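You operate a simulated robot arm through the tools that you are given. There is no shell and no other tool. Be economical: measure what you need, move in short steps, check, and stop when the job is done.

The job below is to be done with a simulated robot arm. You get a single attempt, and the scene is never put back.

TASK
Wipe the mould plate clean, then coat its marked square with release agent.
Fine: use the rag, then the pad; put both back and wait till the coat has dried. A coat counts when it lies all over at full strength: go over it till it gets no stronger. What is to be rubbed or washed off counts as gone when no trace of it is left.

It is judged by the outcome, as a careful person would: the job done as asked, and still so three seconds after it is handed in. It fails if anything else is knocked over, pushed out of place, dropped, spilled or broken.

THE ROBOT
A 6-joint arm with a two-finger parallel gripper, fixed in place. Base frame: the origin is at the foot of the arm, x ahead of it, y to its left, z up; the work surface is at about z = 700. Readings come in mm, degrees, newtons and seconds.
With the tool pointing down near the work surface it reaches from about 220 to 620 mm from the base axis. Its first joint turns from -66.0 to 66.0 degrees. Payload 2.7 kg.
The TCP is the grasp point between the finger pads, 23 mm short of the fingertips. In the tool frame z runs along the fingers and y along their closing line. The gripper opens to 94 mm. The fingers are 38 mm wide and 10 mm thick; the gripper's body (54 by 96 mm) begins 39 mm behind the TCP.
Orientation is that of the tool frame in the base frame, as a unit quaternion [x, y, z, w]. With the fingers straight down and closing along the base's y, the tool's x points along the base's -x, its y along +y and its z along -z.

THE INTERFACE
- The arm moves only by the tool drive_tool. Its argument "deltas" is a list of rows, each a list of 7 numbers: the shift along the tool's x, y, z in units of 250 mm (1.0 is 250 mm), then the turn, a rotation vector about the tool's x, y, z in units of 120 degrees (1.0 is 120 degrees), then the closure in counts, from 0 (fully open) to 255 (shut). In form: [[dx, dy, dz, ax, ay, az, fingers], ...]. A call has 1 to 12 rows; each row is the pose to reach, as a shift and turn from the pose commanded when the call began, along the tool's axes at that moment. A call with a number of a shift or a turn outside -1 to 1 is refused whole. A row lasts 0.2 s, in which the tool goes at most 50 mm and 8.6 degrees; a call with a longer step from one row to the next is refused whole, and so is a gripper value outside its range. A pose out of reach is approached as far as the arm can. The call stops where the force on the tool passes 50 N (or 10 N more than at its start, if that is more) or the arm is blocked; 0.2 s more then pass. The fingers move at their own pace (about 45 mm/s each) and stop on an object; they squeeze with about 31 N. The grip force told is the motor's: it shows also when the fingers shut on nothing. Time passes only in rows, and 0.2 s behind the last, so rows that repeat a pose let the fingers close. It gives the time, the measured TCP pose, the force on the tool (base axes), the opening and the grip force at its end, in the units of the frame above (readings bear some noise), with the torque about the TCP (base axes, N m) and any sound that the robot's microphone picked up.
- Cameras (640 x 400 px; columns grow to the right, rows downward): "scene" is fixed at [42.9, -419.1, 1395.1]; the picture's right is [0.96, -0.27, 0.00], its down [-0.18, -0.63, -0.75] and it looks along [0.20, 0.73, -0.66] (base axes); focal length 328 px, centre (320, 200). "wrist" rides on the gripper at [86, 16, -74] in the tool frame; the picture's right is [-0.18, 0.98, 0.00], its down [-0.58, -0.11, -0.81] and it looks along [-0.79, -0.15, 0.59] (tool axes); focal length 243 px, centre (320, 200). There is no depth. A picture from a camera that has moved, and an enlarged one, comes with that camera's place and axes in the base frame and with its lens.
- camera(camera): a new picture of that camera. The clock stands still meanwhile.
- zoom(camera, box): a new picture of the part [left, top, right, bottom] of that camera's present view, enlarged. The clock stands still meanwhile.
- close_job(): hands the job in; it is judged then, once.

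Work in short steps. Places have to be worked out from the pictures, the camera data and where the tool is seen: move nearer, look again, correct. Check each grasp and each placing, and mend what went wrong. You have 120 turns and 84 pictures in all, those below and enlarged ones among them. Open the gripper and draw the arm clear of the work before you hand the job in, unless the task says otherwise; then end with one line.

The tools are called as a command line: name --pt "numbers of a row" for each row, then --argument value for the rest, lists and objects as JSON in quotes. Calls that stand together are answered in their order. drive_tool: Moves the arm, as the interface text tells. Its arguments: {"type":"object","properties":{"deltas":{"type":"array"}},"required":["deltas"]} The other tools are called the same way: camera (camera) takes a picture; zoom (camera, box) takes an enlarged picture of a part of a camera's view; close_job () hands the job in.

At the start:

```text
clock: 0.0
tcp_pos: [404.4, 146.1, 968.5]
tool_rot: [0.0, 1.0, 0.0, 0.0]
contact_force: [0.4, -0.3, -0.4]
torque: [-0.01, 0.0, 0.01]
gripper_width: 94.2
grip_force: 0.0
```

scene: 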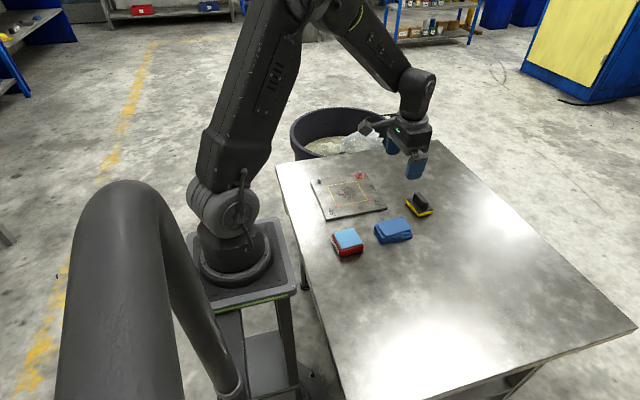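
wrist: 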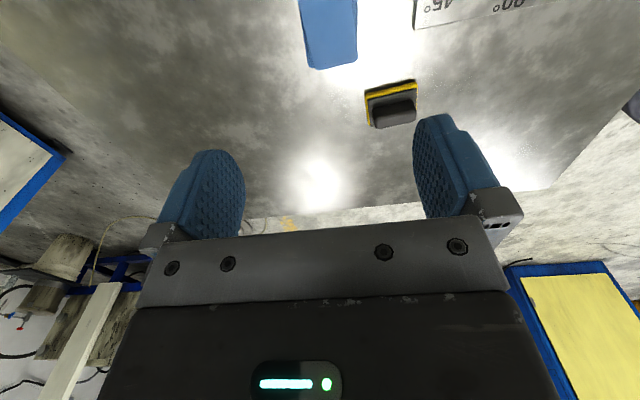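

The scene shows a plate, a red/blue block, a folded blue cloth and a yellow/black pad. I'll enlarge the view to identify them.

zoom --camera "scene" --box '[290, 150, 450, 270]'

zoom --camera "scene" --box '[305, 165, 395, 225]'

zoom --camera "scene" --box '[320, 180, 440, 265]'

```text
3.33 times, centred on (370, 210) of scene
camera zoom: at [42.9, -419.1, 1395.1], right [0.96, -0.27, 0.0], down [-0.18, -0.63, -0.75], along [0.2, 0.73, -0.66], focal length 1092 px, centre (153, 167)
```

zoom: 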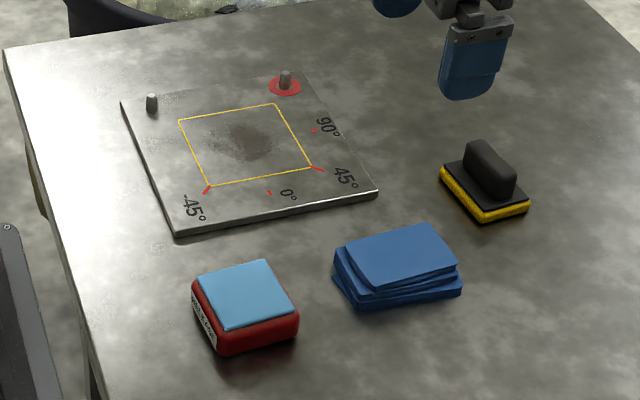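

```text
6.67 times, centred on (350, 195) of scene
camera zoom: at [42.9, -419.1, 1395.1], right [0.96, -0.27, 0.0], down [-0.18, -0.63, -0.75], along [0.2, 0.73, -0.66], focal length 2183 px, centre (120, 233)
```

zoom: 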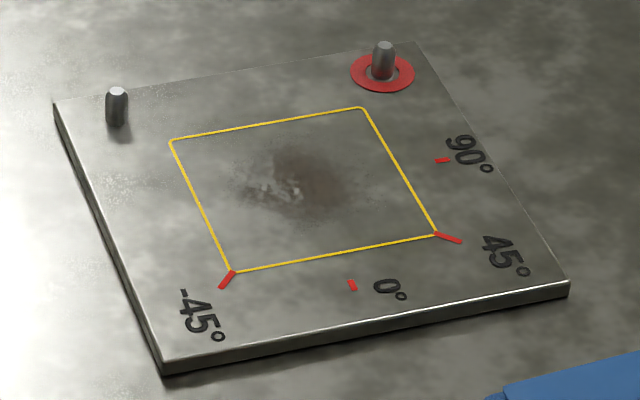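

```text
4.71 times, centred on (380, 222) of scene
camera zoom: at [42.9, -419.1, 1395.1], right [0.96, -0.27, 0.0], down [-0.18, -0.63, -0.75], along [0.2, 0.73, -0.66], focal length 1541 px, centre (38, 94)
```

zoom: 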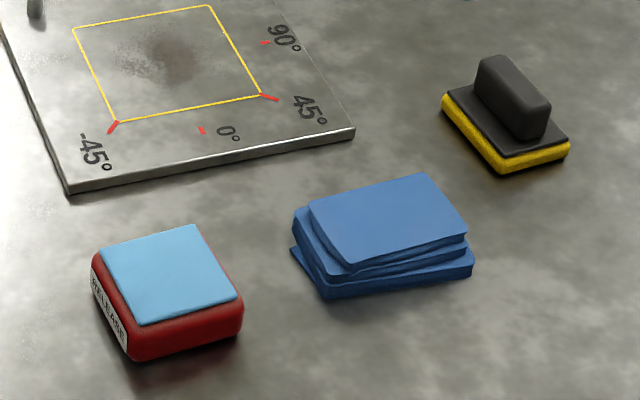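

The red block is labelled RELEASE, the folded blue cloth looks like the rag, and the yellow/black thing has a handle. I estimate plate (342,328), rag (414,154), red (272,138) and yellow (543,231). I'll move back and tilt the wrist camera down for a closer look.

drive_tool --pt "0.12 0.1 0 0 0.06 0 0" --pt "0.24 0.2 0 0 0.12 0 0" --pt "0.36 0.3 0 0 0.18 0 0" --pt "0.48 0.4 0 0 0.24 0 0" --pt "0.48 0.4 0 0 0.24 0 0"

camera --camera "wrist"

```text
clock: 1.2
tcp_pos: [284.5, 246.3, 968.2]
tool_rot: [-0.001, 0.968, 0.0, -0.25]
contact_force: [0.5, 0.6, -0.3]
torque: [0.02, -0.03, -0.02]
gripper_width: 94.2
grip_force: 0.0
```

```text
78 pictures are left
camera wrist: at [244.3, 262.7, 1075.0], right [0.16, 0.98, -0.09], down [0.9, -0.11, 0.42], along [0.41, -0.15, -0.9], focal length 243 px, centre (320, 200)
```

wrist: 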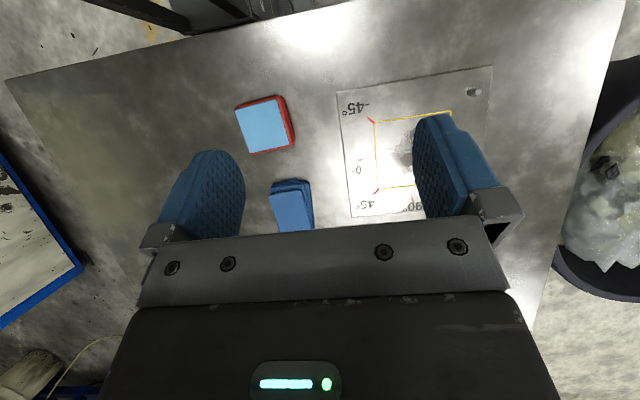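

Plate spans about x 253–447, y 250–446; the marked square is about x 298–398, y 297–399. I'll zoom in on the red block and rag.

zoom --camera "wrist" --box '[220, 80, 340, 240]'

zoom --camera "wrist" --box '[330, 55, 500, 225]'

```text
2.50 times, centred on (280, 160) of wrist
camera zoom: at [244.3, 262.7, 1075.0], right [0.16, 0.98, -0.09], down [0.9, -0.11, 0.42], along [0.41, -0.15, -0.9], focal length 606 px, centre (420, 300)
```

zoom: 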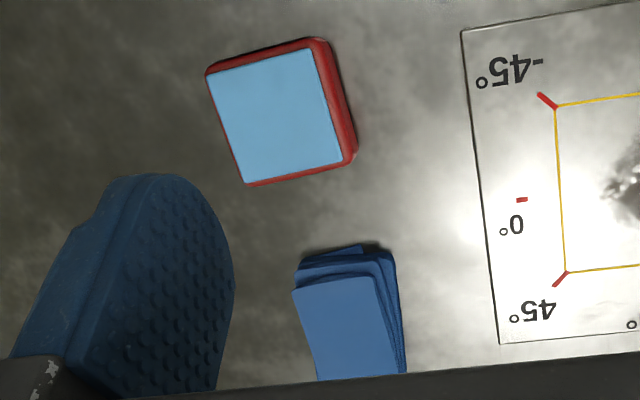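

```text
2.35 times, centred on (415, 140) of wrist
camera zoom: at [244.3, 262.7, 1075.0], right [0.16, 0.98, -0.09], down [0.9, -0.11, 0.42], along [0.41, -0.15, -0.9], focal length 571 px, centre (96, 341)
```

zoom: 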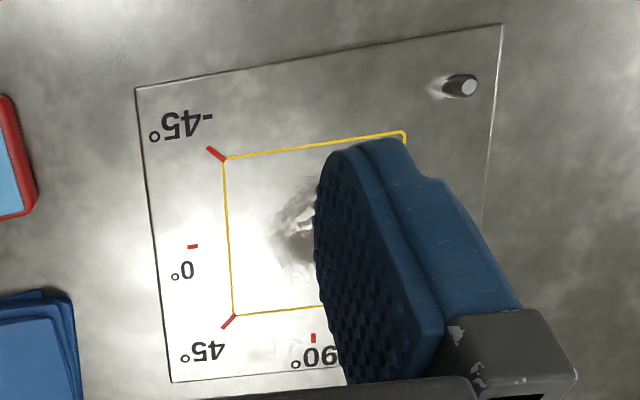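

I'll look at the red block from its labelled side, closer, to decide what the "pad" is.

drive_tool --pt "-0.015 -0.106 0.126 0 -0.06 0 0" --pt "-0.03 -0.212 0.253 0 -0.12 0 0" --pt "-0.045 -0.318 0.38 0 -0.18 0 0" --pt "-0.059 -0.424 0.506 0 -0.24 0 0" --pt "-0.059 -0.424 0.506 0 -0.24 0 0"

camera --camera "wrist"

```text
clock: 2.4
tcp_pos: [236.6, 138.8, 846.3]
tool_rot: [0.0, 1.0, 0.001, 0.0]
contact_force: [-0.7, 0.2, -0.1]
torque: [0.02, 0.02, -0.01]
gripper_width: 94.1
grip_force: 0.0
```

```text
75 pictures are left
camera wrist: at [150.4, 154.8, 922.1], right [0.18, 0.98, 0.0], down [0.58, -0.11, 0.81], along [0.79, -0.15, -0.59], focal length 243 px, centre (320, 200)
```

wrist: 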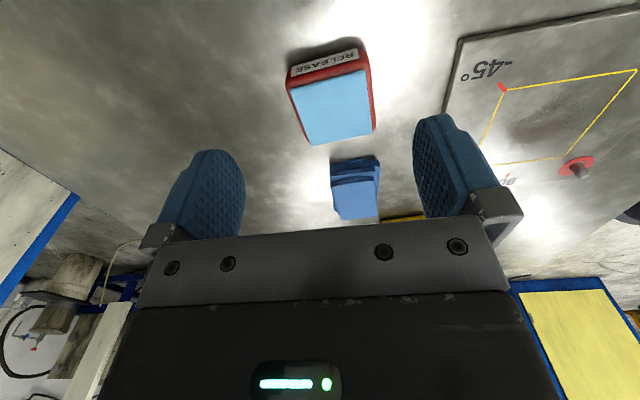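

zoom --camera "wrist" --box '[270, 30, 390, 230]'

```text
2.00 times, centred on (330, 130) of wrist
camera zoom: at [150.4, 154.8, 922.1], right [0.18, 0.98, 0.0], down [0.58, -0.11, 0.81], along [0.79, -0.15, -0.59], focal length 485 px, centre (300, 340)
```

zoom: 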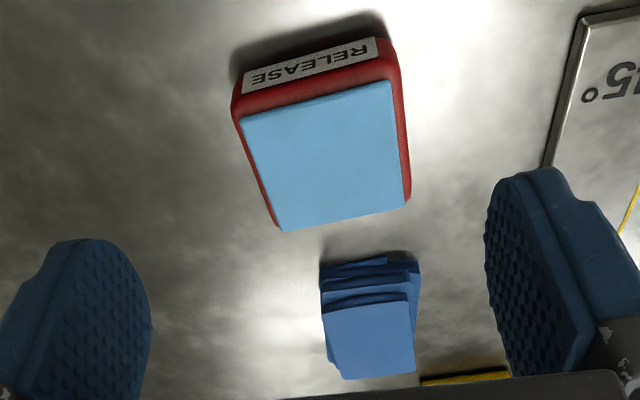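

The block labelled RELEASE is the likely pad; rag first. I judge the rag at about x 380–466, y 125–182, so I hover over it and take a look.

drive_tool --pt "-0.19 0.015 0.05 0 0 0 0" --pt "-0.38 0.03 0.1 0 0 0 0" --pt "-0.56 0.045 0.15 0 0 0 0" --pt "-0.736 0.06 0.185 0 0 0 0" --pt "-0.736 0.06 0.185 0 0 0 0"

camera --camera "wrist"

zoom --camera "scene" --box '[320, 150, 480, 270]'

```text
clock: 3.6
tcp_pos: [420.0, 153.7, 804.1]
tool_rot: [0.0, 1.0, -0.001, 0.001]
contact_force: [0.1, 0.7, -0.9]
torque: [-0.02, -0.02, 0.03]
gripper_width: 93.9
grip_force: 0.0
```

```text
73 pictures are left
camera wrist: at [334.4, 170.6, 879.1], right [0.18, 0.98, 0.0], down [0.58, -0.11, 0.81], along [0.79, -0.15, -0.59], focal length 243 px, centre (320, 200)
```

wrist: 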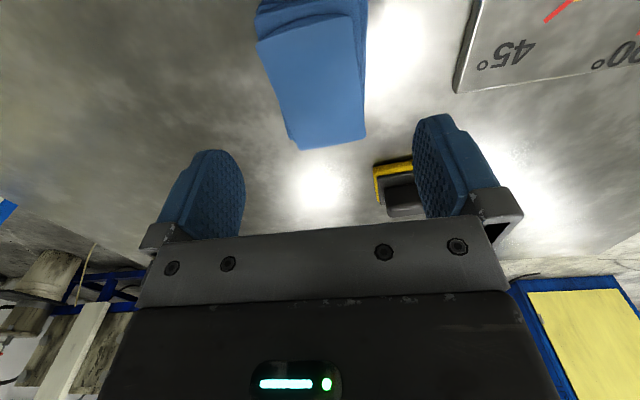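

```text
3.33 times, centred on (400, 210) of scene
camera zoom: at [42.9, -419.1, 1395.1], right [0.96, -0.27, 0.0], down [-0.18, -0.63, -0.75], along [0.2, 0.73, -0.66], focal length 1092 px, centre (53, 167)
```

zoom: 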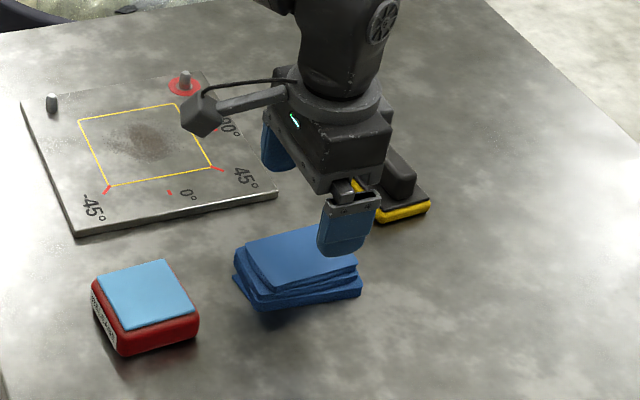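

Rag top spans x 383–464, y 125–182, yaw about +3°. Descend with fingertips about 7 mm above the table and close.

drive_tool --pt "-0.012 0 0.15 0 0 -0.025 0" --pt "-0.012 0 0.24 0 0 -0.025 0" --pt "-0.012 0 0.296 0 0 -0.025 0" --pt "-0.012 0 0.296 0 0 -0.025 255" --pt "-0.012 0 0.296 0 0 -0.025 255" --pt "-0.012 0 0.296 0 0 -0.025 255" --pt "-0.012 0 0.296 0 0 -0.025 255"

zoom --camera "scene" --box '[320, 150, 480, 270]'

```text
clock: 5.2
tcp_pos: [422.4, 154.2, 731.1]
tool_rot: [-0.026, 1.0, 0.0, 0.001]
contact_force: [0.2, 0.7, 0.3]
torque: [-0.05, -0.04, -0.02]
gripper_width: 58.6
grip_force: 30.8
```

```text
3.33 times, centred on (400, 210) of scene
camera zoom: at [42.9, -419.1, 1395.1], right [0.96, -0.27, 0.0], down [-0.18, -0.63, -0.75], along [0.2, 0.73, -0.66], focal length 1092 px, centre (53, 167)
```

zoom: 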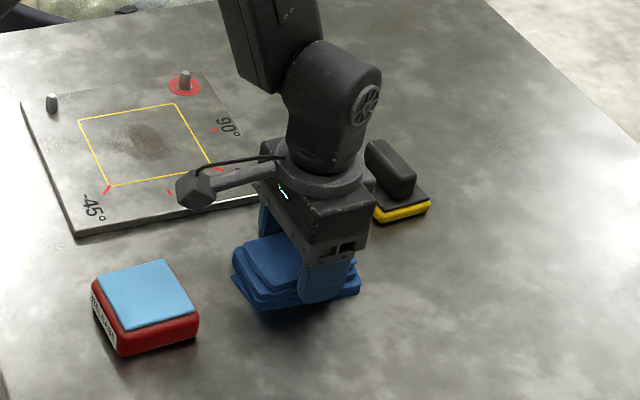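

Grip at 58.6 mm with the rag's resting pose at TCP (422.4,154.2,731). Lift and carry above the marked square.

drive_tool --pt "0 0 -0.12 0 0 0 255" --pt "0 0 -0.28 0 0 0 255" --pt "0.05 0.155 -0.28 0 0 0.005 255" --pt "0.1 0.31 -0.28 0 0 0.01 255" --pt "0.15 0.465 -0.28 0 0 0.015 255" --pt "0.2 0.62 -0.28 0 0 0.02 255" --pt "0.252 0.778 -0.28 0 0 0.025 255" --pt "0.252 0.778 -0.28 0 0 0.025 255"

zoom --camera "scene" --box '[290, 130, 450, 250]'

camera --camera "wrist"

```text
clock: 7.0
tcp_pos: [347.7, 344.6, 798.1]
tool_rot: [0.0, 1.0, -0.001, 0.0]
contact_force: [-1.3, -0.3, -0.4]
torque: [-0.01, 0.04, -0.01]
gripper_width: 57.9
grip_force: 30.8
```

```text
3.33 times, centred on (370, 190) of scene
camera zoom: at [42.9, -419.1, 1395.1], right [0.96, -0.27, 0.0], down [-0.18, -0.63, -0.75], along [0.2, 0.73, -0.66], focal length 1092 px, centre (153, 233)
```

zoom: 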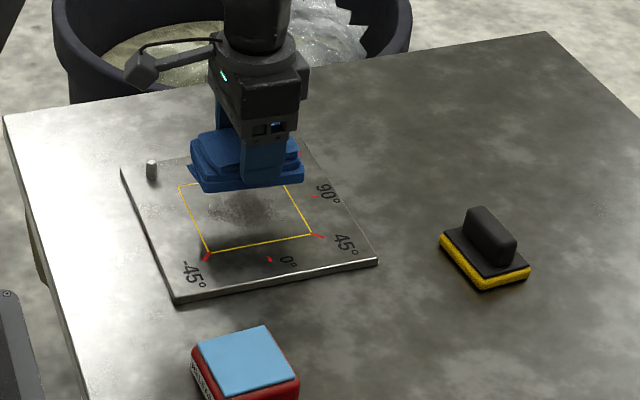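

```text
69 pictures are left
camera wrist: at [262.2, 361.5, 872.1], right [0.18, 0.98, 0.0], down [0.58, -0.11, 0.81], along [0.79, -0.15, -0.59], focal length 243 px, centre (320, 200)
```

wrist: 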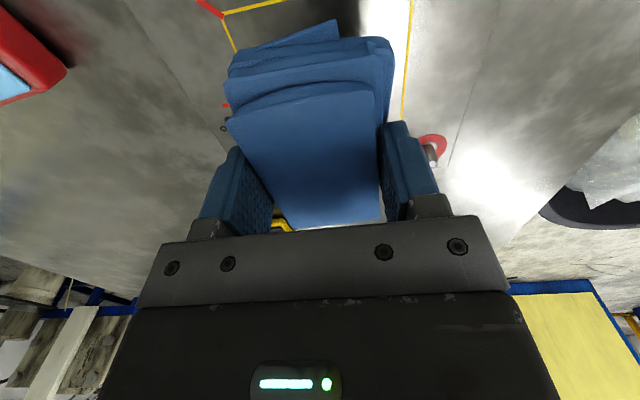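

The rag is held well and the stain is below. Descend gently to find contact with the plate.

drive_tool --pt "0 0 0.15 0 0 0 255" --pt "0 0 0.2 0 0 0 255" --pt "0 0 0.212 0 0 0 255" --pt "0 0 0.22 0 0 0 255" --pt "0 0 0.22 0 0 0 255"

```text
clock: 8.2
tcp_pos: [350.3, 345.1, 744.5]
tool_rot: [0.0, 1.0, 0.0, 0.0]
contact_force: [0.6, 0.7, 0.7]
torque: [0.02, 0.02, 0.01]
gripper_width: 57.7
grip_force: 31.1
```

No contact yet at z 744.5; lower in 1 mm steps.

drive_tool --pt "0 0 0.004 0 0 0 255" --pt "0 0 0.008 0 0 0 255" --pt "0 0 0.012 0 0 0 255" --pt "0 0 0.012 0 0 0 255"

```text
clock: 9.2
tcp_pos: [350.1, 346.3, 742.0]
tool_rot: [0.0, 1.0, 0.0, 0.0]
contact_force: [-0.2, 0.3, -0.8]
torque: [-0.01, 0.01, -0.01]
gripper_width: 57.7
grip_force: 31.0
```

drive_tool --pt "0 0 0.004 0 0 0 255" --pt "0 0 0.008 0 0 0 255" --pt "0 0 0.012 0 0 0 255" --pt "0 0 0.012 0 0 0 255"

zoom --camera "scene" --box '[305, 150, 395, 220]'

```text
clock: 10.2
tcp_pos: [350.8, 346.1, 741.1]
tool_rot: [0.0, 1.0, 0.0, 0.001]
contact_force: [-5.5, -7.9, 27.5]
torque: [-0.35, 0.28, -0.17]
gripper_width: 57.7
grip_force: 31.0
```

```text
5.71 times, centred on (350, 185) of scene
camera zoom: at [42.5, -419.5, 1395.0], right [0.96, -0.27, 0.0], down [-0.18, -0.63, -0.76], along [0.2, 0.73, -0.66], focal length 1872 px, centre (149, 286)
```

zoom: 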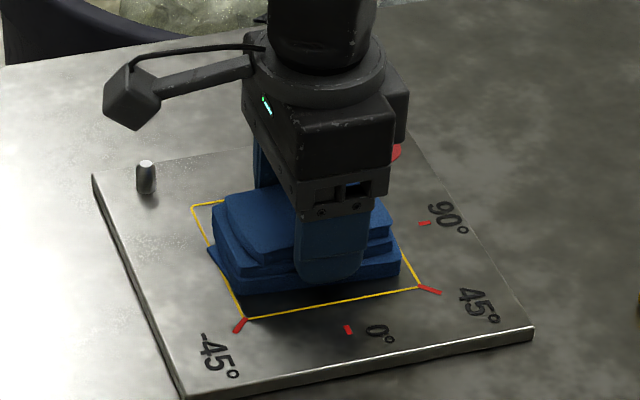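

Contact at about z 741 with 27 N; ease off about 1 mm and rub back and forth over the stain.

drive_tool --pt "0 0 -0.004 0 0 0 255" --pt "0.08 0 -0.004 0 0 0 255" --pt "0.14 0 -0.004 0 0 0 255" --pt "0.06 0 -0.004 0 0 0 255" --pt "-0.04 0 -0.004 0 0 0 255" --pt "-0.14 0 -0.004 0 0 0 255" --pt "-0.14 0.08 -0.004 0 0 0 255" --pt "-0.04 0.08 -0.004 0 0 0 255" --pt "0.06 0.08 -0.004 0 0 0 255" --pt "0.14 0.08 -0.004 0 0 0 255"

```text
clock: 12.4
tcp_pos: [313.2, 366.3, 740.4]
tool_rot: [-0.001, 1.0, 0.002, 0.002]
contact_force: [11.3, 0.7, 24.2]
torque: [-0.37, 0.05, 0.27]
gripper_width: 57.1
grip_force: 30.6
```

Force about 24 N with 11 N friction, plate holding. Continue with strokes across the lower-y half.

drive_tool --pt "0 -0.08 -0.001 0 0 0 255" --pt "0 -0.18 -0.001 0 0 0 255" --pt "-0.1 -0.18 -0.001 0 0 0 255" --pt "-0.2 -0.18 -0.001 0 0 0 255" --pt "-0.28 -0.18 -0.001 0 0 0 255" --pt "-0.28 -0.1 -0.001 0 0 0 255" --pt "-0.18 -0.1 -0.001 0 0 0 255" --pt "-0.08 -0.1 -0.001 0 0 0 255" --pt "0 -0.1 -0.001 0 0 0 255" --pt "0 -0.02 -0.001 0 0 0 255" --pt "-0.14 -0.02 -0.001 0 0 0 255" --pt "-0.28 -0.02 -0.001 0 0 0 255"

zoom --camera "scene" --box '[305, 150, 395, 220]'

```text
clock: 15.0
tcp_pos: [381.6, 363.4, 740.1]
tool_rot: [0.0, 1.0, 0.001, 0.0]
contact_force: [-11.9, 1.4, 25.5]
torque: [-0.18, 0.42, -0.22]
gripper_width: 57.1
grip_force: 30.9
```

```text
5.71 times, centred on (350, 185) of scene
camera zoom: at [42.3, -419.4, 1395.1], right [0.96, -0.27, 0.0], down [-0.18, -0.63, -0.76], along [0.2, 0.73, -0.66], focal length 1872 px, centre (149, 286)
```

zoom: 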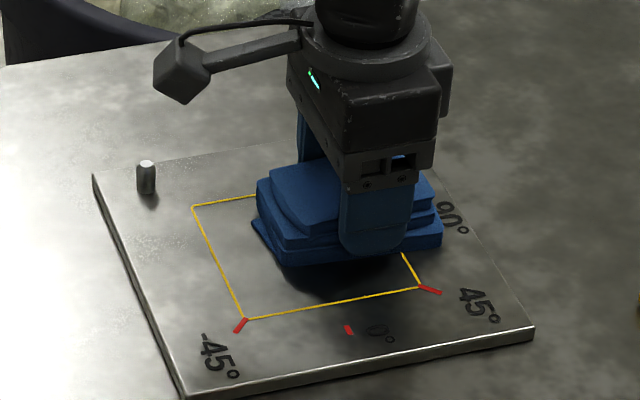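

The visible part looks clean and the plate hasn't shifted. One more full pass, then lift to inspect.

drive_tool --pt "0.14 0.02 0 0 0 0 255" --pt "0.28 0.02 0 0 0 0 255" --pt "0.28 -0.06 0 0 0 0 255" --pt "0.14 -0.06 0 0 0 0 255" --pt "0 -0.06 0 0 0 0 255" --pt "0 -0.14 0 0 0 0 255" --pt "0.14 -0.14 0 0 0 0 255" --pt "0.28 -0.14 0 0 0 0 255" --pt "0.28 -0.2 0 0 0 0 255" --pt "0.14 -0.2 0 0 0 0 255" --pt "0 -0.2 0 0 0 0 255"

drive_tool --pt "0 0 -0.1 0 0 0 255" --pt "0 -0.1 -0.24 0 0 0 255" --pt "0 -0.26 -0.3 0 0 0 255" --pt "0 -0.42 -0.3 0 0 0 255" --pt "0 -0.58 -0.3 0 0 0 255" --pt "0 -0.58 -0.3 0 0 0 255"

zoom --camera "scene" --box '[305, 165, 395, 225]'

```text
clock: 17.4
tcp_pos: [384.7, 309.3, 739.5]
tool_rot: [0.0, 1.0, 0.0, 0.0]
contact_force: [-0.8, 0.2, 1.4]
torque: [0.06, -0.04, 0.02]
gripper_width: 57.3
grip_force: 31.0
```

```text
clock: 18.8
tcp_pos: [382.9, 167.1, 814.9]
tool_rot: [0.0, 1.0, 0.0, 0.0]
contact_force: [0.4, 0.0, -1.2]
torque: [0.0, 0.02, -0.01]
gripper_width: 57.4
grip_force: 31.2
```

```text
6.67 times, centred on (350, 195) of scene
camera zoom: at [42.9, -419.1, 1395.1], right [0.96, -0.27, 0.0], down [-0.18, -0.63, -0.75], along [0.2, 0.73, -0.66], focal length 2183 px, centre (120, 233)
```

zoom: 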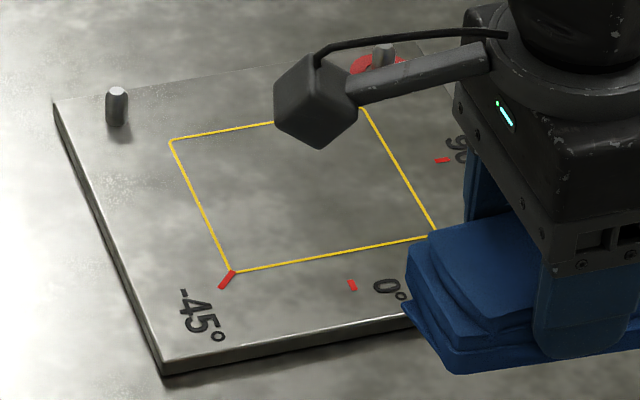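

The stain looks gone from the scene view. Verify with the wrist camera before putting the rag back.

drive_tool --pt "0.13 0 -0.085 0 0 0 255" --pt "0.266 0 -0.17 0 0 0 255" --pt "0.4 0 -0.255 0 0 0 255" --pt "0.532 0.012 -0.34 0 0 0 255" --pt "0.532 0.012 -0.34 0 0 0 255"

zoom --camera "wrist" --box '[390, 20, 600, 180]'

zoom --camera "scene" --box '[305, 165, 395, 225]'

```text
clock: 20.0
tcp_pos: [252.8, 167.9, 902.4]
tool_rot: [0.0, 1.0, 0.0, 0.0]
contact_force: [0.1, -0.4, -0.7]
torque: [-0.02, -0.02, -0.03]
gripper_width: 57.1
grip_force: 31.0
```

```text
2.50 times, centred on (495, 100) of wrist
camera zoom: at [165.9, 185.1, 977.4], right [0.18, 0.98, 0.0], down [0.58, -0.11, 0.81], along [0.79, -0.15, -0.59], focal length 606 px, centre (-118, 450)
```

zoom: 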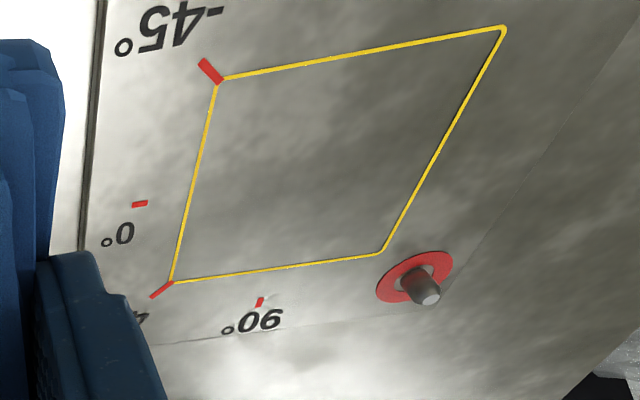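

```text
6.67 times, centred on (350, 195) of scene
camera zoom: at [42.9, -419.1, 1395.1], right [0.96, -0.27, 0.0], down [-0.18, -0.63, -0.75], along [0.2, 0.73, -0.66], focal length 2183 px, centre (120, 233)
```

zoom: 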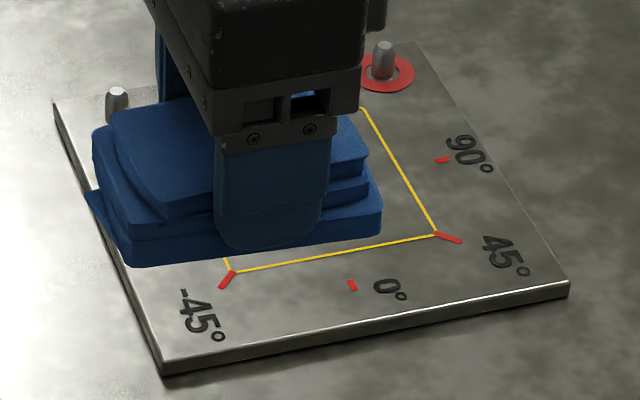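

Looks clean; one tighter zoom to confirm there's no faint trace.

zoom --camera "wrist" --box '[455, 35, 575, 125]'

```text
4.44 times, centred on (515, 80) of wrist
camera zoom: at [165.9, 185.1, 977.4], right [0.18, 0.98, 0.0], down [0.58, -0.11, 0.81], along [0.79, -0.15, -0.59], focal length 1078 px, centre (-547, 733)
```

zoom: 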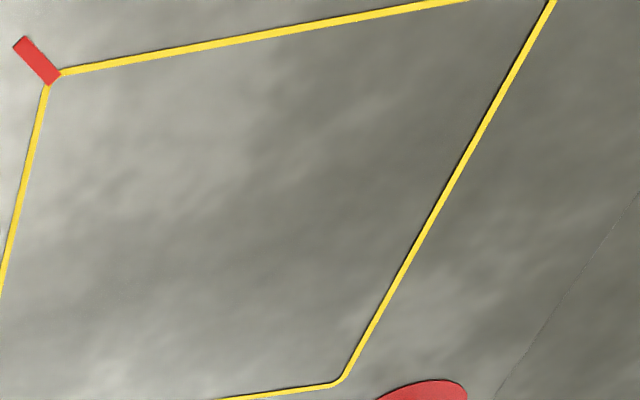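

Plate is clean. Carry the rag back over its original spot.

drive_tool --pt "-0.17 -0.014 0.03 0 0 0 255" --pt "-0.34 -0.028 0.1 0 0 0 255" --pt "-0.51 -0.042 0.2 0 0 -0.012 255" --pt "-0.678 -0.055 0.3 0 0 -0.025 255" --pt "-0.678 -0.055 0.46 0 0 -0.025 255" --pt "-0.678 -0.055 0.6 0 0 -0.025 255" --pt "-0.678 -0.055 0.64 0 0 -0.025 255" --pt "-0.678 -0.055 0.66 0 0 -0.025 255" --pt "-0.678 -0.055 0.66 0 0 -0.025 255"

```text
clock: 22.0
tcp_pos: [419.9, 154.2, 734.5]
tool_rot: [-0.026, 1.0, 0.0, 0.0]
contact_force: [-0.5, -0.3, -1.1]
torque: [-0.02, 0.0, 0.02]
gripper_width: 57.2
grip_force: 31.3
```

Lower the last millimetres to just touching, with a +2.5 mm x correction.

drive_tool --pt "-0.01 0 0.006 0 0 0 255" --pt "-0.01 0 0.012 0 0 0 255" --pt "-0.01 0 0.016 0 0 0 255" --pt "-0.01 0 0.016 0 0 0 255"

```text
clock: 23.0
tcp_pos: [423.4, 154.4, 731.5]
tool_rot: [-0.026, 1.0, 0.0, 0.0]
contact_force: [-0.3, -0.1, 0.2]
torque: [0.0, 0.01, -0.02]
gripper_width: 57.2
grip_force: 31.2
```

drive_tool --pt "0 0 0.006 0 0 0 255" --pt "0 0 0.01 0 0 0 255" --pt "0 0 0.01 0 0 0 255"

```text
clock: 23.8
tcp_pos: [423.7, 155.3, 729.9]
tool_rot: [-0.026, 1.0, 0.0, 0.0]
contact_force: [-8.4, -5.8, 32.2]
torque: [-0.18, 0.48, 0.02]
gripper_width: 57.1
grip_force: 31.3
```

The rag touches the table; ease up 1 mm, open, and rise.

drive_tool --pt "0 0 -0.005 0 0 0 255" --pt "0 0 -0.005 0 0 0 0" --pt "0 0 -0.005 0 0 0 0" --pt "0 0 -0.005 0 0 0 0" --pt "0 0 -0.12 0 0 0 0" --pt "0 0 -0.28 0 0 0 0" --pt "0 0 -0.4 0 0 0.025 0" --pt "0 0 -0.4 0 0 0.025 0"

camera --camera "wrist"

zoom --camera "scene" --box '[290, 150, 450, 270]'

```text
clock: 25.6
tcp_pos: [425.0, 156.2, 829.4]
tool_rot: [0.0, 1.0, 0.0, 0.0]
contact_force: [-0.7, 0.1, 0.3]
torque: [0.01, 0.01, 0.0]
gripper_width: 94.0
grip_force: 0.0
```

```text
62 pictures are left
camera wrist: at [337.4, 172.8, 903.6], right [0.18, 0.98, 0.0], down [0.58, -0.11, 0.81], along [0.79, -0.15, -0.59], focal length 243 px, centre (320, 200)
```

wrist: 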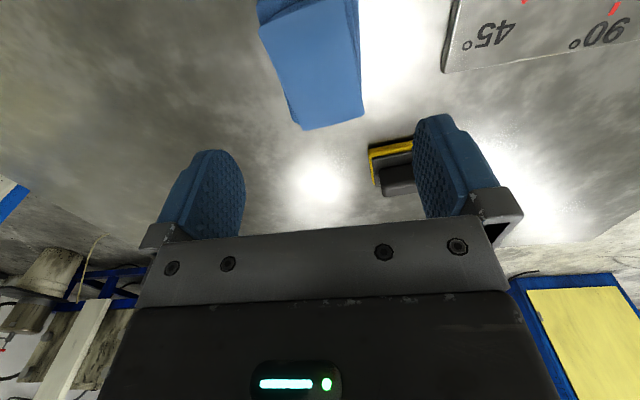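

```text
3.33 times, centred on (370, 210) of scene
camera zoom: at [42.9, -419.1, 1395.1], right [0.96, -0.27, 0.0], down [-0.18, -0.63, -0.75], along [0.2, 0.73, -0.66], focal length 1092 px, centre (153, 167)
```

zoom: 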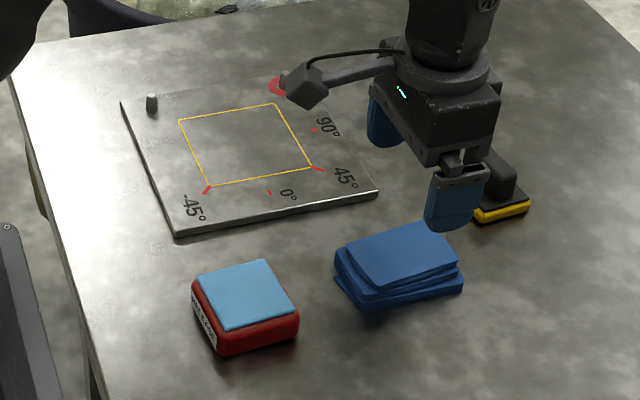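

The rag is back in place. Now I'll look closer at the two candidates for the "pad".

zoom --camera "scene" --box '[325, 205, 375, 245]'

drive_tool --pt "0.15 0.05 0 0 0 0 0" --pt "0.3 0.1 0 0 0 0 0" --pt "0.3 0.1 0 0 0 0 0"

zoom --camera "scene" --box '[395, 180, 445, 220]'

```text
10.00 times, centred on (350, 225) of scene
camera zoom: at [42.9, -419.1, 1395.1], right [0.96, -0.27, 0.0], down [-0.18, -0.63, -0.75], along [0.2, 0.73, -0.66], focal length 3275 px, centre (20, -50)
```

zoom: 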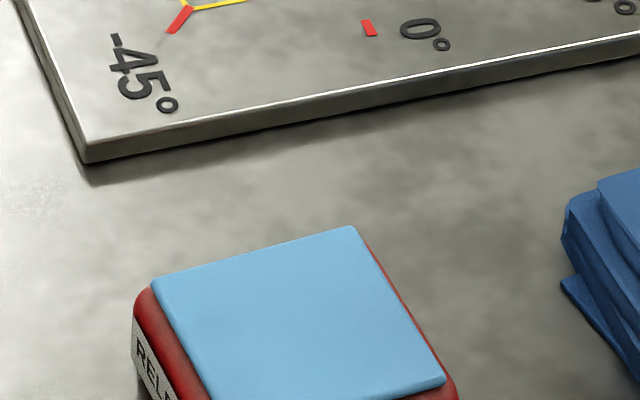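

```text
clock: 26.4
tcp_pos: [347.9, 180.2, 828.8]
tool_rot: [0.0, 1.0, 0.0, -0.001]
contact_force: [0.0, 0.1, -0.5]
torque: [0.0, -0.04, 0.02]
gripper_width: 94.2
grip_force: 0.0
```

```text
10.00 times, centred on (420, 200) of scene
camera zoom: at [42.9, -419.1, 1395.1], right [0.96, -0.27, 0.0], down [-0.18, -0.63, -0.75], along [0.2, 0.73, -0.66], focal length 3275 px, centre (-680, 200)
```

zoom: 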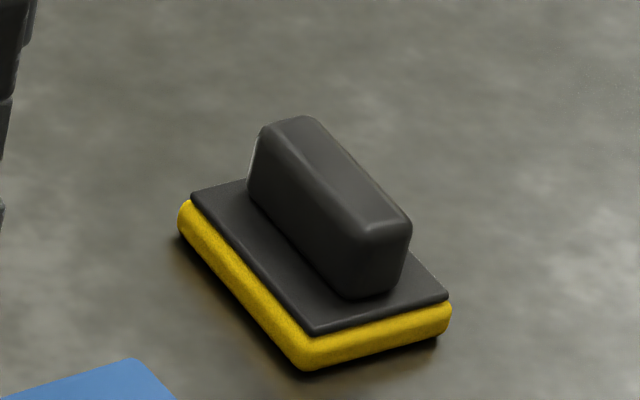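

Still ambiguous: the red block carries the RELEASE label, so it's the best candidate, and a light test dab with it is harmless. I estimate its centre at (281,143), yaw +4°, so I hover above it and check.

drive_tool --pt "0.13 -0.07 0.03 0 0 -0.018 0" --pt "0.268 -0.148 0.06 0 0 -0.036 0" --pt "0.268 -0.148 0.06 0 0 -0.036 0"

camera --camera "wrist"

zoom --camera "scene" --box '[290, 170, 410, 270]'

```text
clock: 27.2
tcp_pos: [282.0, 142.1, 813.1]
tool_rot: [-0.038, 0.999, 0.0, 0.0]
contact_force: [0.4, 0.6, -1.1]
torque: [0.0, 0.02, -0.01]
gripper_width: 93.9
grip_force: 0.0
```

```text
58 pictures are left
camera wrist: at [194.7, 152.6, 888.4], right [0.11, 0.99, 0.0], down [0.59, -0.06, 0.81], along [0.8, -0.09, -0.59], focal length 243 px, centre (320, 200)
```

wrist: 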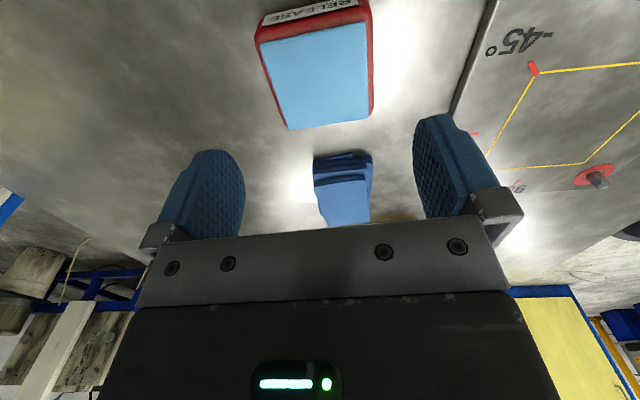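

```text
4.00 times, centred on (350, 220) of scene
camera zoom: at [42.9, -419.1, 1395.1], right [0.96, -0.27, 0.0], down [-0.18, -0.63, -0.75], along [0.2, 0.73, -0.66], focal length 1310 px, centre (200, 120)
```

zoom: 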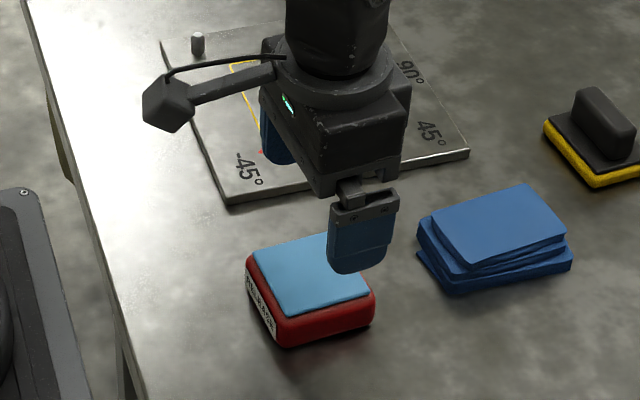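

Red block centre (280,144) confirmed. Descend to z≈731 and close on it.

drive_tool --pt "0.004 0.008 0.16 0 0 0 0" --pt "0.004 0.008 0.28 0 0 0 0" --pt "0.004 0.008 0.328 0 0 0 0" --pt "0.004 0.008 0.328 0 0 0 255" --pt "0.004 0.008 0.328 0 0 0 255" --pt "0.004 0.008 0.328 0 0 0 255"

zoom --camera "scene" --box '[290, 170, 410, 270]'

```text
clock: 28.6
tcp_pos: [280.9, 145.0, 730.1]
tool_rot: [-0.038, 0.999, 0.0, -0.001]
contact_force: [0.4, 0.3, -0.1]
torque: [0.01, 0.0, 0.01]
gripper_width: 70.0
grip_force: 31.3
```

```text
4.00 times, centred on (350, 220) of scene
camera zoom: at [42.9, -419.1, 1395.1], right [0.96, -0.27, 0.0], down [-0.18, -0.63, -0.75], along [0.2, 0.73, -0.66], focal length 1310 px, centre (200, 120)
```

zoom: 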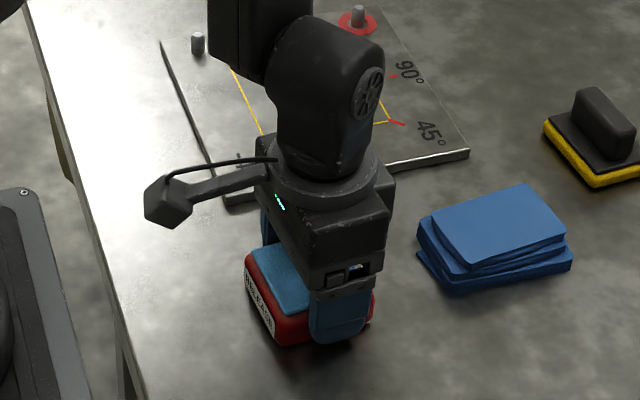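

Held at 70 mm (home TCP 280.9,145.0,730, yaw 4.4°). Lift and carry over the marked square.

drive_tool --pt "0 0 -0.14 0 0 0 255" --pt "0 0 -0.28 0 0 0 255" --pt "-0.066 0.158 -0.28 0 0 0.007 255" --pt "-0.133 0.316 -0.28 0 0 0.014 255" --pt "-0.2 0.474 -0.28 0 0 0.021 255" --pt "-0.266 0.632 -0.28 0 0 0.028 255" --pt "-0.333 0.789 -0.28 0 0 0.036 255" --pt "-0.333 0.789 -0.28 0 0 0.036 255"

camera --camera "wrist"

zoom --camera "scene" --box '[290, 130, 450, 250]'

```text
clock: 30.4
tcp_pos: [347.4, 348.3, 803.7]
tool_rot: [-0.001, 1.0, -0.001, 0.0]
contact_force: [-0.4, 0.1, -3.1]
torque: [-0.01, 0.01, -0.01]
gripper_width: 69.6
grip_force: 31.1
```

```text
55 pictures are left
camera wrist: at [261.5, 365.2, 877.9], right [0.18, 0.98, 0.0], down [0.58, -0.11, 0.81], along [0.79, -0.15, -0.59], focal length 243 px, centre (320, 200)
```

wrist: 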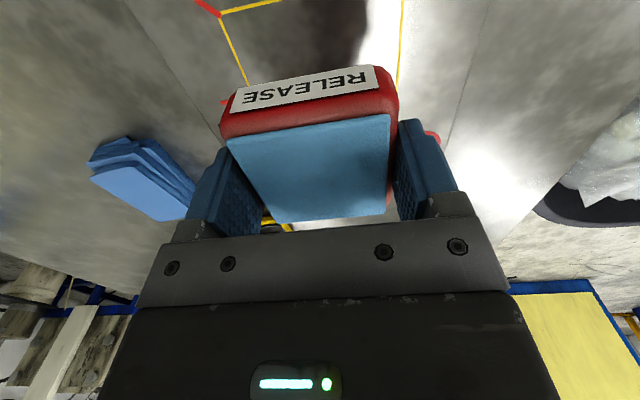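

```text
3.33 times, centred on (370, 190) of scene
camera zoom: at [42.9, -419.0, 1395.2], right [0.96, -0.27, 0.0], down [-0.18, -0.63, -0.75], along [0.2, 0.73, -0.66], focal length 1092 px, centre (153, 233)
```

zoom: 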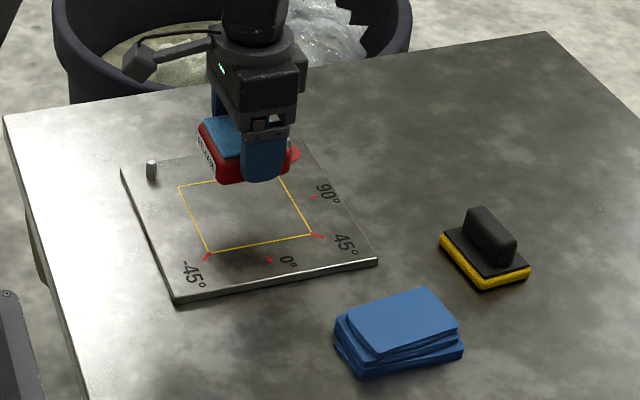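

Still held level. Lower gently for a light test dab in the middle of the square.

drive_tool --pt "0 0 0.15 0 0 0 255" --pt "0 0 0.23 0 0 0 255" --pt "0 0 0.24 0 0 0 255" --pt "0 0 0.247 0 0 0 255" --pt "0 0 0.252 0 0 0 255" --pt "0 0 0.252 0 0 0 255"

```text
clock: 31.8
tcp_pos: [348.9, 348.8, 740.5]
tool_rot: [0.0, 1.0, 0.0, 0.0]
contact_force: [-4.6, -9.0, 23.8]
torque: [-0.44, 0.55, 0.08]
gripper_width: 69.8
grip_force: 30.7
```

Contact at 24 N. A small rub inside the square, then lift aside and look for a trace.

drive_tool --pt "0.03 0 -0.003 0 0 0 255" --pt "-0.03 0 -0.003 0 0 0 255" --pt "0 0 -0.003 0 0 0 255" --pt "0 0 -0.15 0 0 0 255" --pt "0 -0.05 -0.28 0 0 0 255" --pt "0.03 -0.22 -0.32 0 0 0 255" --pt "0.06 -0.4 -0.36 0 0 0 255" --pt "0.1 -0.58 -0.4 0 0 0 255" --pt "0.1 -0.74 -0.4 0 0 0 255" --pt "0.1 -0.74 -0.4 0 0 0 255"

zoom --camera "scene" --box '[305, 165, 395, 225]'

camera --camera "wrist"

```text
clock: 34.0
tcp_pos: [324.2, 163.4, 839.4]
tool_rot: [0.001, 1.0, -0.001, 0.001]
contact_force: [0.4, 0.5, -3.4]
torque: [0.03, 0.01, 0.02]
gripper_width: 69.8
grip_force: 31.0
```

```text
6.67 times, centred on (350, 195) of scene
camera zoom: at [42.9, -419.1, 1395.1], right [0.96, -0.27, 0.0], down [-0.18, -0.63, -0.75], along [0.2, 0.73, -0.66], focal length 2183 px, centre (120, 233)
```

zoom: 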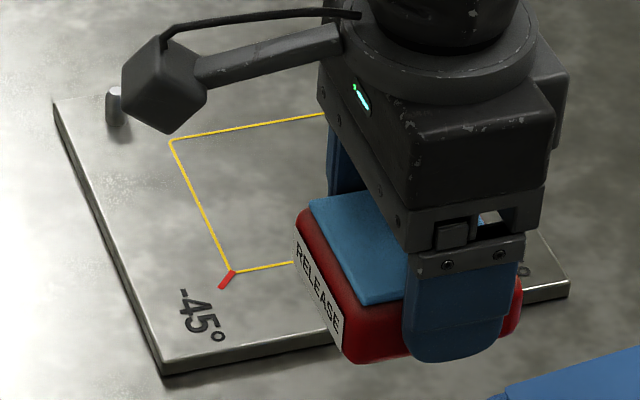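

```text
52 pictures are left
camera wrist: at [238.2, 179.8, 912.9], right [0.18, 0.98, 0.0], down [0.58, -0.11, 0.81], along [0.79, -0.15, -0.59], focal length 243 px, centre (320, 200)
```

wrist: 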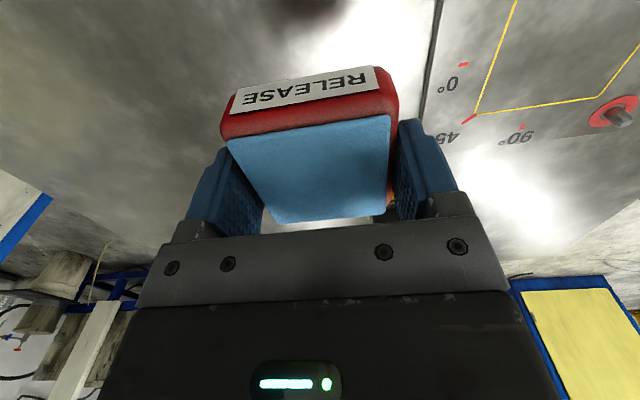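

No evident trace in the visible part. Shift the arm to +x for an unobstructed scene view.

drive_tool --pt "-0.18 0 -0.06 0 0 0 255" --pt "-0.36 0 -0.12 0 0 0 255" --pt "-0.52 0 -0.16 0 0 0 255" --pt "-0.52 0 -0.16 0 0 0 255"

zoom --camera "scene" --box '[305, 165, 395, 225]'

```text
clock: 35.0
tcp_pos: [453.2, 163.9, 877.4]
tool_rot: [0.0, 1.0, 0.0, -0.001]
contact_force: [-1.3, -0.4, -3.3]
torque: [-0.01, 0.0, 0.0]
gripper_width: 70.0
grip_force: 31.5
```

```text
6.67 times, centred on (350, 195) of scene
camera zoom: at [42.9, -419.1, 1395.1], right [0.96, -0.27, 0.0], down [-0.18, -0.63, -0.75], along [0.2, 0.73, -0.66], focal length 2183 px, centre (120, 233)
```

zoom: 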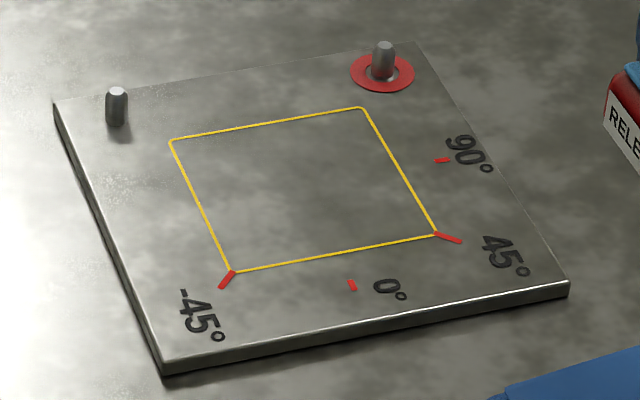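

No trace visible from here. Check for a faint film from the wrist camera on the way back toward the block's home.

drive_tool --pt "0.2 0 -0.025 0 0 0 255" --pt "0.4 0 -0.05 0 0 0 255" --pt "0.6 0.01 -0.075 0 0 0 255" --pt "0.8 0.016 -0.1 0 0 0 255" --pt "0.8 0.016 -0.1 0 0 0 255"

zoom --camera "wrist" --box '[390, 20, 600, 180]'

```text
refused: row 1 steps farther than a row can; nothing moved
```

```text
2.50 times, centred on (495, 100) of wrist
camera zoom: at [367.5, 180.4, 953.6], right [0.18, 0.98, 0.0], down [0.58, -0.11, 0.81], along [0.79, -0.15, -0.59], focal length 606 px, centre (-118, 450)
```

zoom: 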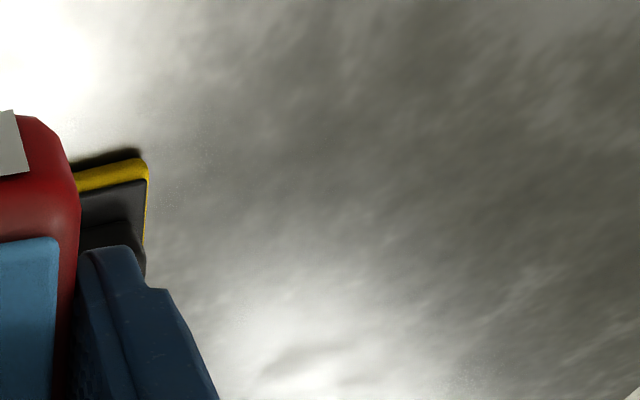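

The first step was slightly too long; I repeat it in smaller steps.

drive_tool --pt "0.16 0 -0.02 0 0 0 255" --pt "0.32 0 -0.04 0 0 0 255" --pt "0.48 0.01 -0.06 0 0 0 255" --pt "0.64 0.016 -0.08 0 0 0 255" --pt "0.8 0.016 -0.1 0 0 0 255" --pt "0.8 0.016 -0.1 0 0 0 255"

zoom --camera "wrist" --box '[390, 20, 600, 180]'

```text
clock: 36.4
tcp_pos: [252.0, 166.5, 905.1]
tool_rot: [0.0, 1.0, 0.0, 0.0]
contact_force: [1.0, 0.0, -3.6]
torque: [-0.01, -0.05, 0.0]
gripper_width: 69.6
grip_force: 31.4
```

```text
2.50 times, centred on (495, 100) of wrist
camera zoom: at [165.5, 183.6, 979.2], right [0.18, 0.98, 0.0], down [0.58, -0.11, 0.81], along [0.79, -0.15, -0.59], focal length 606 px, centre (-118, 450)
```

zoom: 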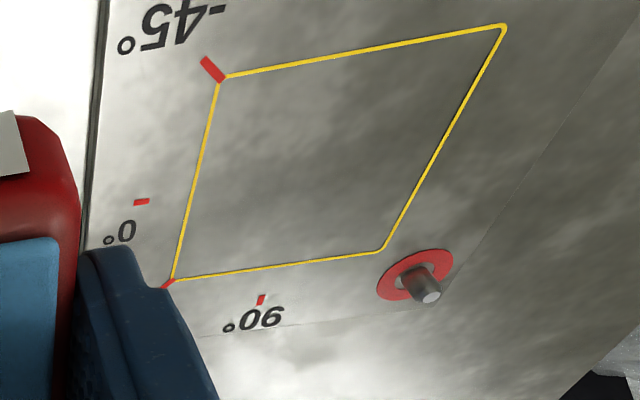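

No film at all, so the red block is a reservoir (inkpad-like) rather than the applicator. Put it back at home (280.9,145.0, yaw 4.4°).

drive_tool --pt "-0.06 -0.045 0.1 0 0 -0.018 255" --pt "-0.116 -0.086 0.25 0 0 -0.036 255" --pt "-0.116 -0.086 0.42 0 0 -0.036 255" --pt "-0.116 -0.086 0.56 0 0 -0.036 255" --pt "-0.116 -0.086 0.66 0 0 -0.036 255" --pt "-0.116 -0.086 0.685 0 0 -0.036 255" --pt "-0.116 -0.086 0.685 0 0 -0.036 255"

```text
clock: 38.0
tcp_pos: [281.4, 145.9, 732.8]
tool_rot: [-0.037, 0.999, 0.0, 0.0]
contact_force: [0.2, 0.6, -3.6]
torque: [-0.02, 0.02, 0.0]
gripper_width: 69.8
grip_force: 31.2
```

drive_tool --pt "0.002 -0.003 0.006 0 0 0 255" --pt "0.002 -0.003 0.011 0 0 0 255" --pt "0.002 -0.003 0.011 0 0 0 255"

```text
clock: 38.8
tcp_pos: [281.0, 143.5, 730.2]
tool_rot: [-0.039, 0.999, -0.001, 0.0]
contact_force: [-2.5, 0.1, 4.3]
torque: [0.34, -0.18, 0.09]
gripper_width: 70.0
grip_force: 31.4
```

Block is on the table. Release, rise, and go look at the yellow applicator.

drive_tool --pt "0 0 0 0 0 0 0" --pt "0 0 0 0 0 0 0" --pt "0 0 0 0 0 0 0" --pt "0 0 -0.15 0 0 0 0" --pt "0 0 -0.34 0 0 0 0" --pt "-0.16 0.06 -0.44 0 0 0.018 0" --pt "-0.32 0.12 -0.48 0 0 0.036 0" --pt "-0.48 0.18 -0.48 0 0 0.036 0" --pt "-0.64 0.24 -0.48 0 0 0.036 0" --pt "-0.78 0.294 -0.48 0 0 0.036 0" --pt "-0.78 0.294 -0.48 0 0 0.036 0"

camera --camera "wrist"

zoom --camera "scene" --box '[290, 150, 450, 270]'

```text
clock: 41.2
tcp_pos: [471.3, 232.2, 849.7]
tool_rot: [0.001, 1.0, 0.0, 0.0]
contact_force: [0.1, -0.2, 0.2]
torque: [-0.02, 0.0, 0.02]
gripper_width: 94.1
grip_force: 0.1
```

```text
48 pictures are left
camera wrist: at [385.3, 249.5, 924.5], right [0.18, 0.98, 0.0], down [0.58, -0.11, 0.81], along [0.79, -0.15, -0.59], focal length 243 px, centre (320, 200)
```

wrist: 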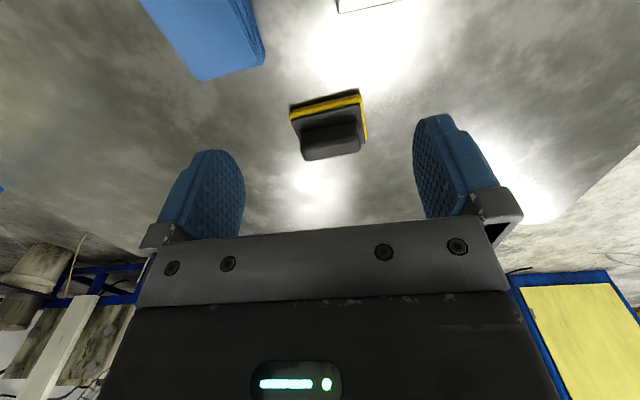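

```text
3.33 times, centred on (370, 210) of scene
camera zoom: at [42.9, -419.1, 1395.1], right [0.96, -0.27, 0.0], down [-0.18, -0.63, -0.75], along [0.2, 0.73, -0.66], focal length 1092 px, centre (153, 167)
```

zoom: 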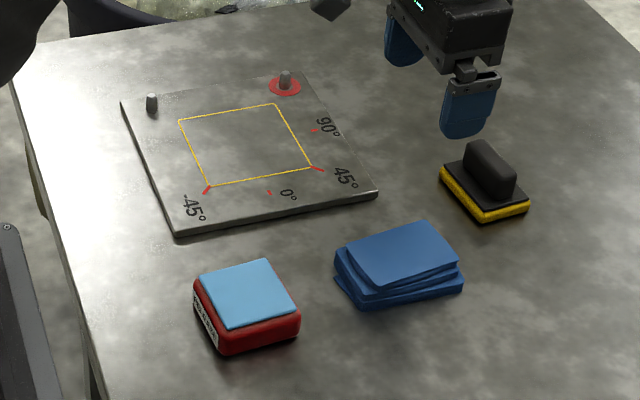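

zoom --camera "wrist" --box '[280, 80, 380, 170]'

```text
4.44 times, centred on (330, 125) of wrist
camera zoom: at [385.3, 249.5, 924.5], right [0.18, 0.98, 0.0], down [0.58, -0.11, 0.81], along [0.79, -0.15, -0.59], focal length 1078 px, centre (276, 533)
```

zoom: 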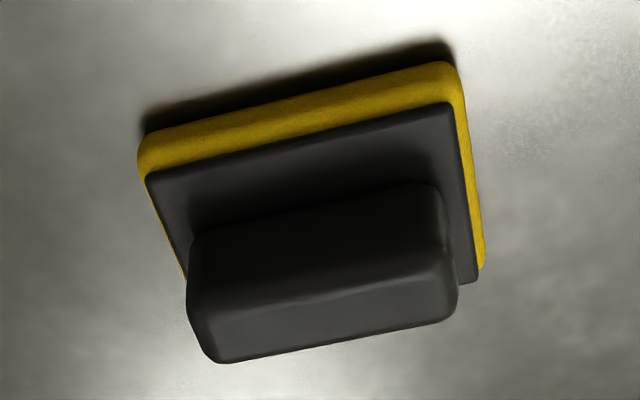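

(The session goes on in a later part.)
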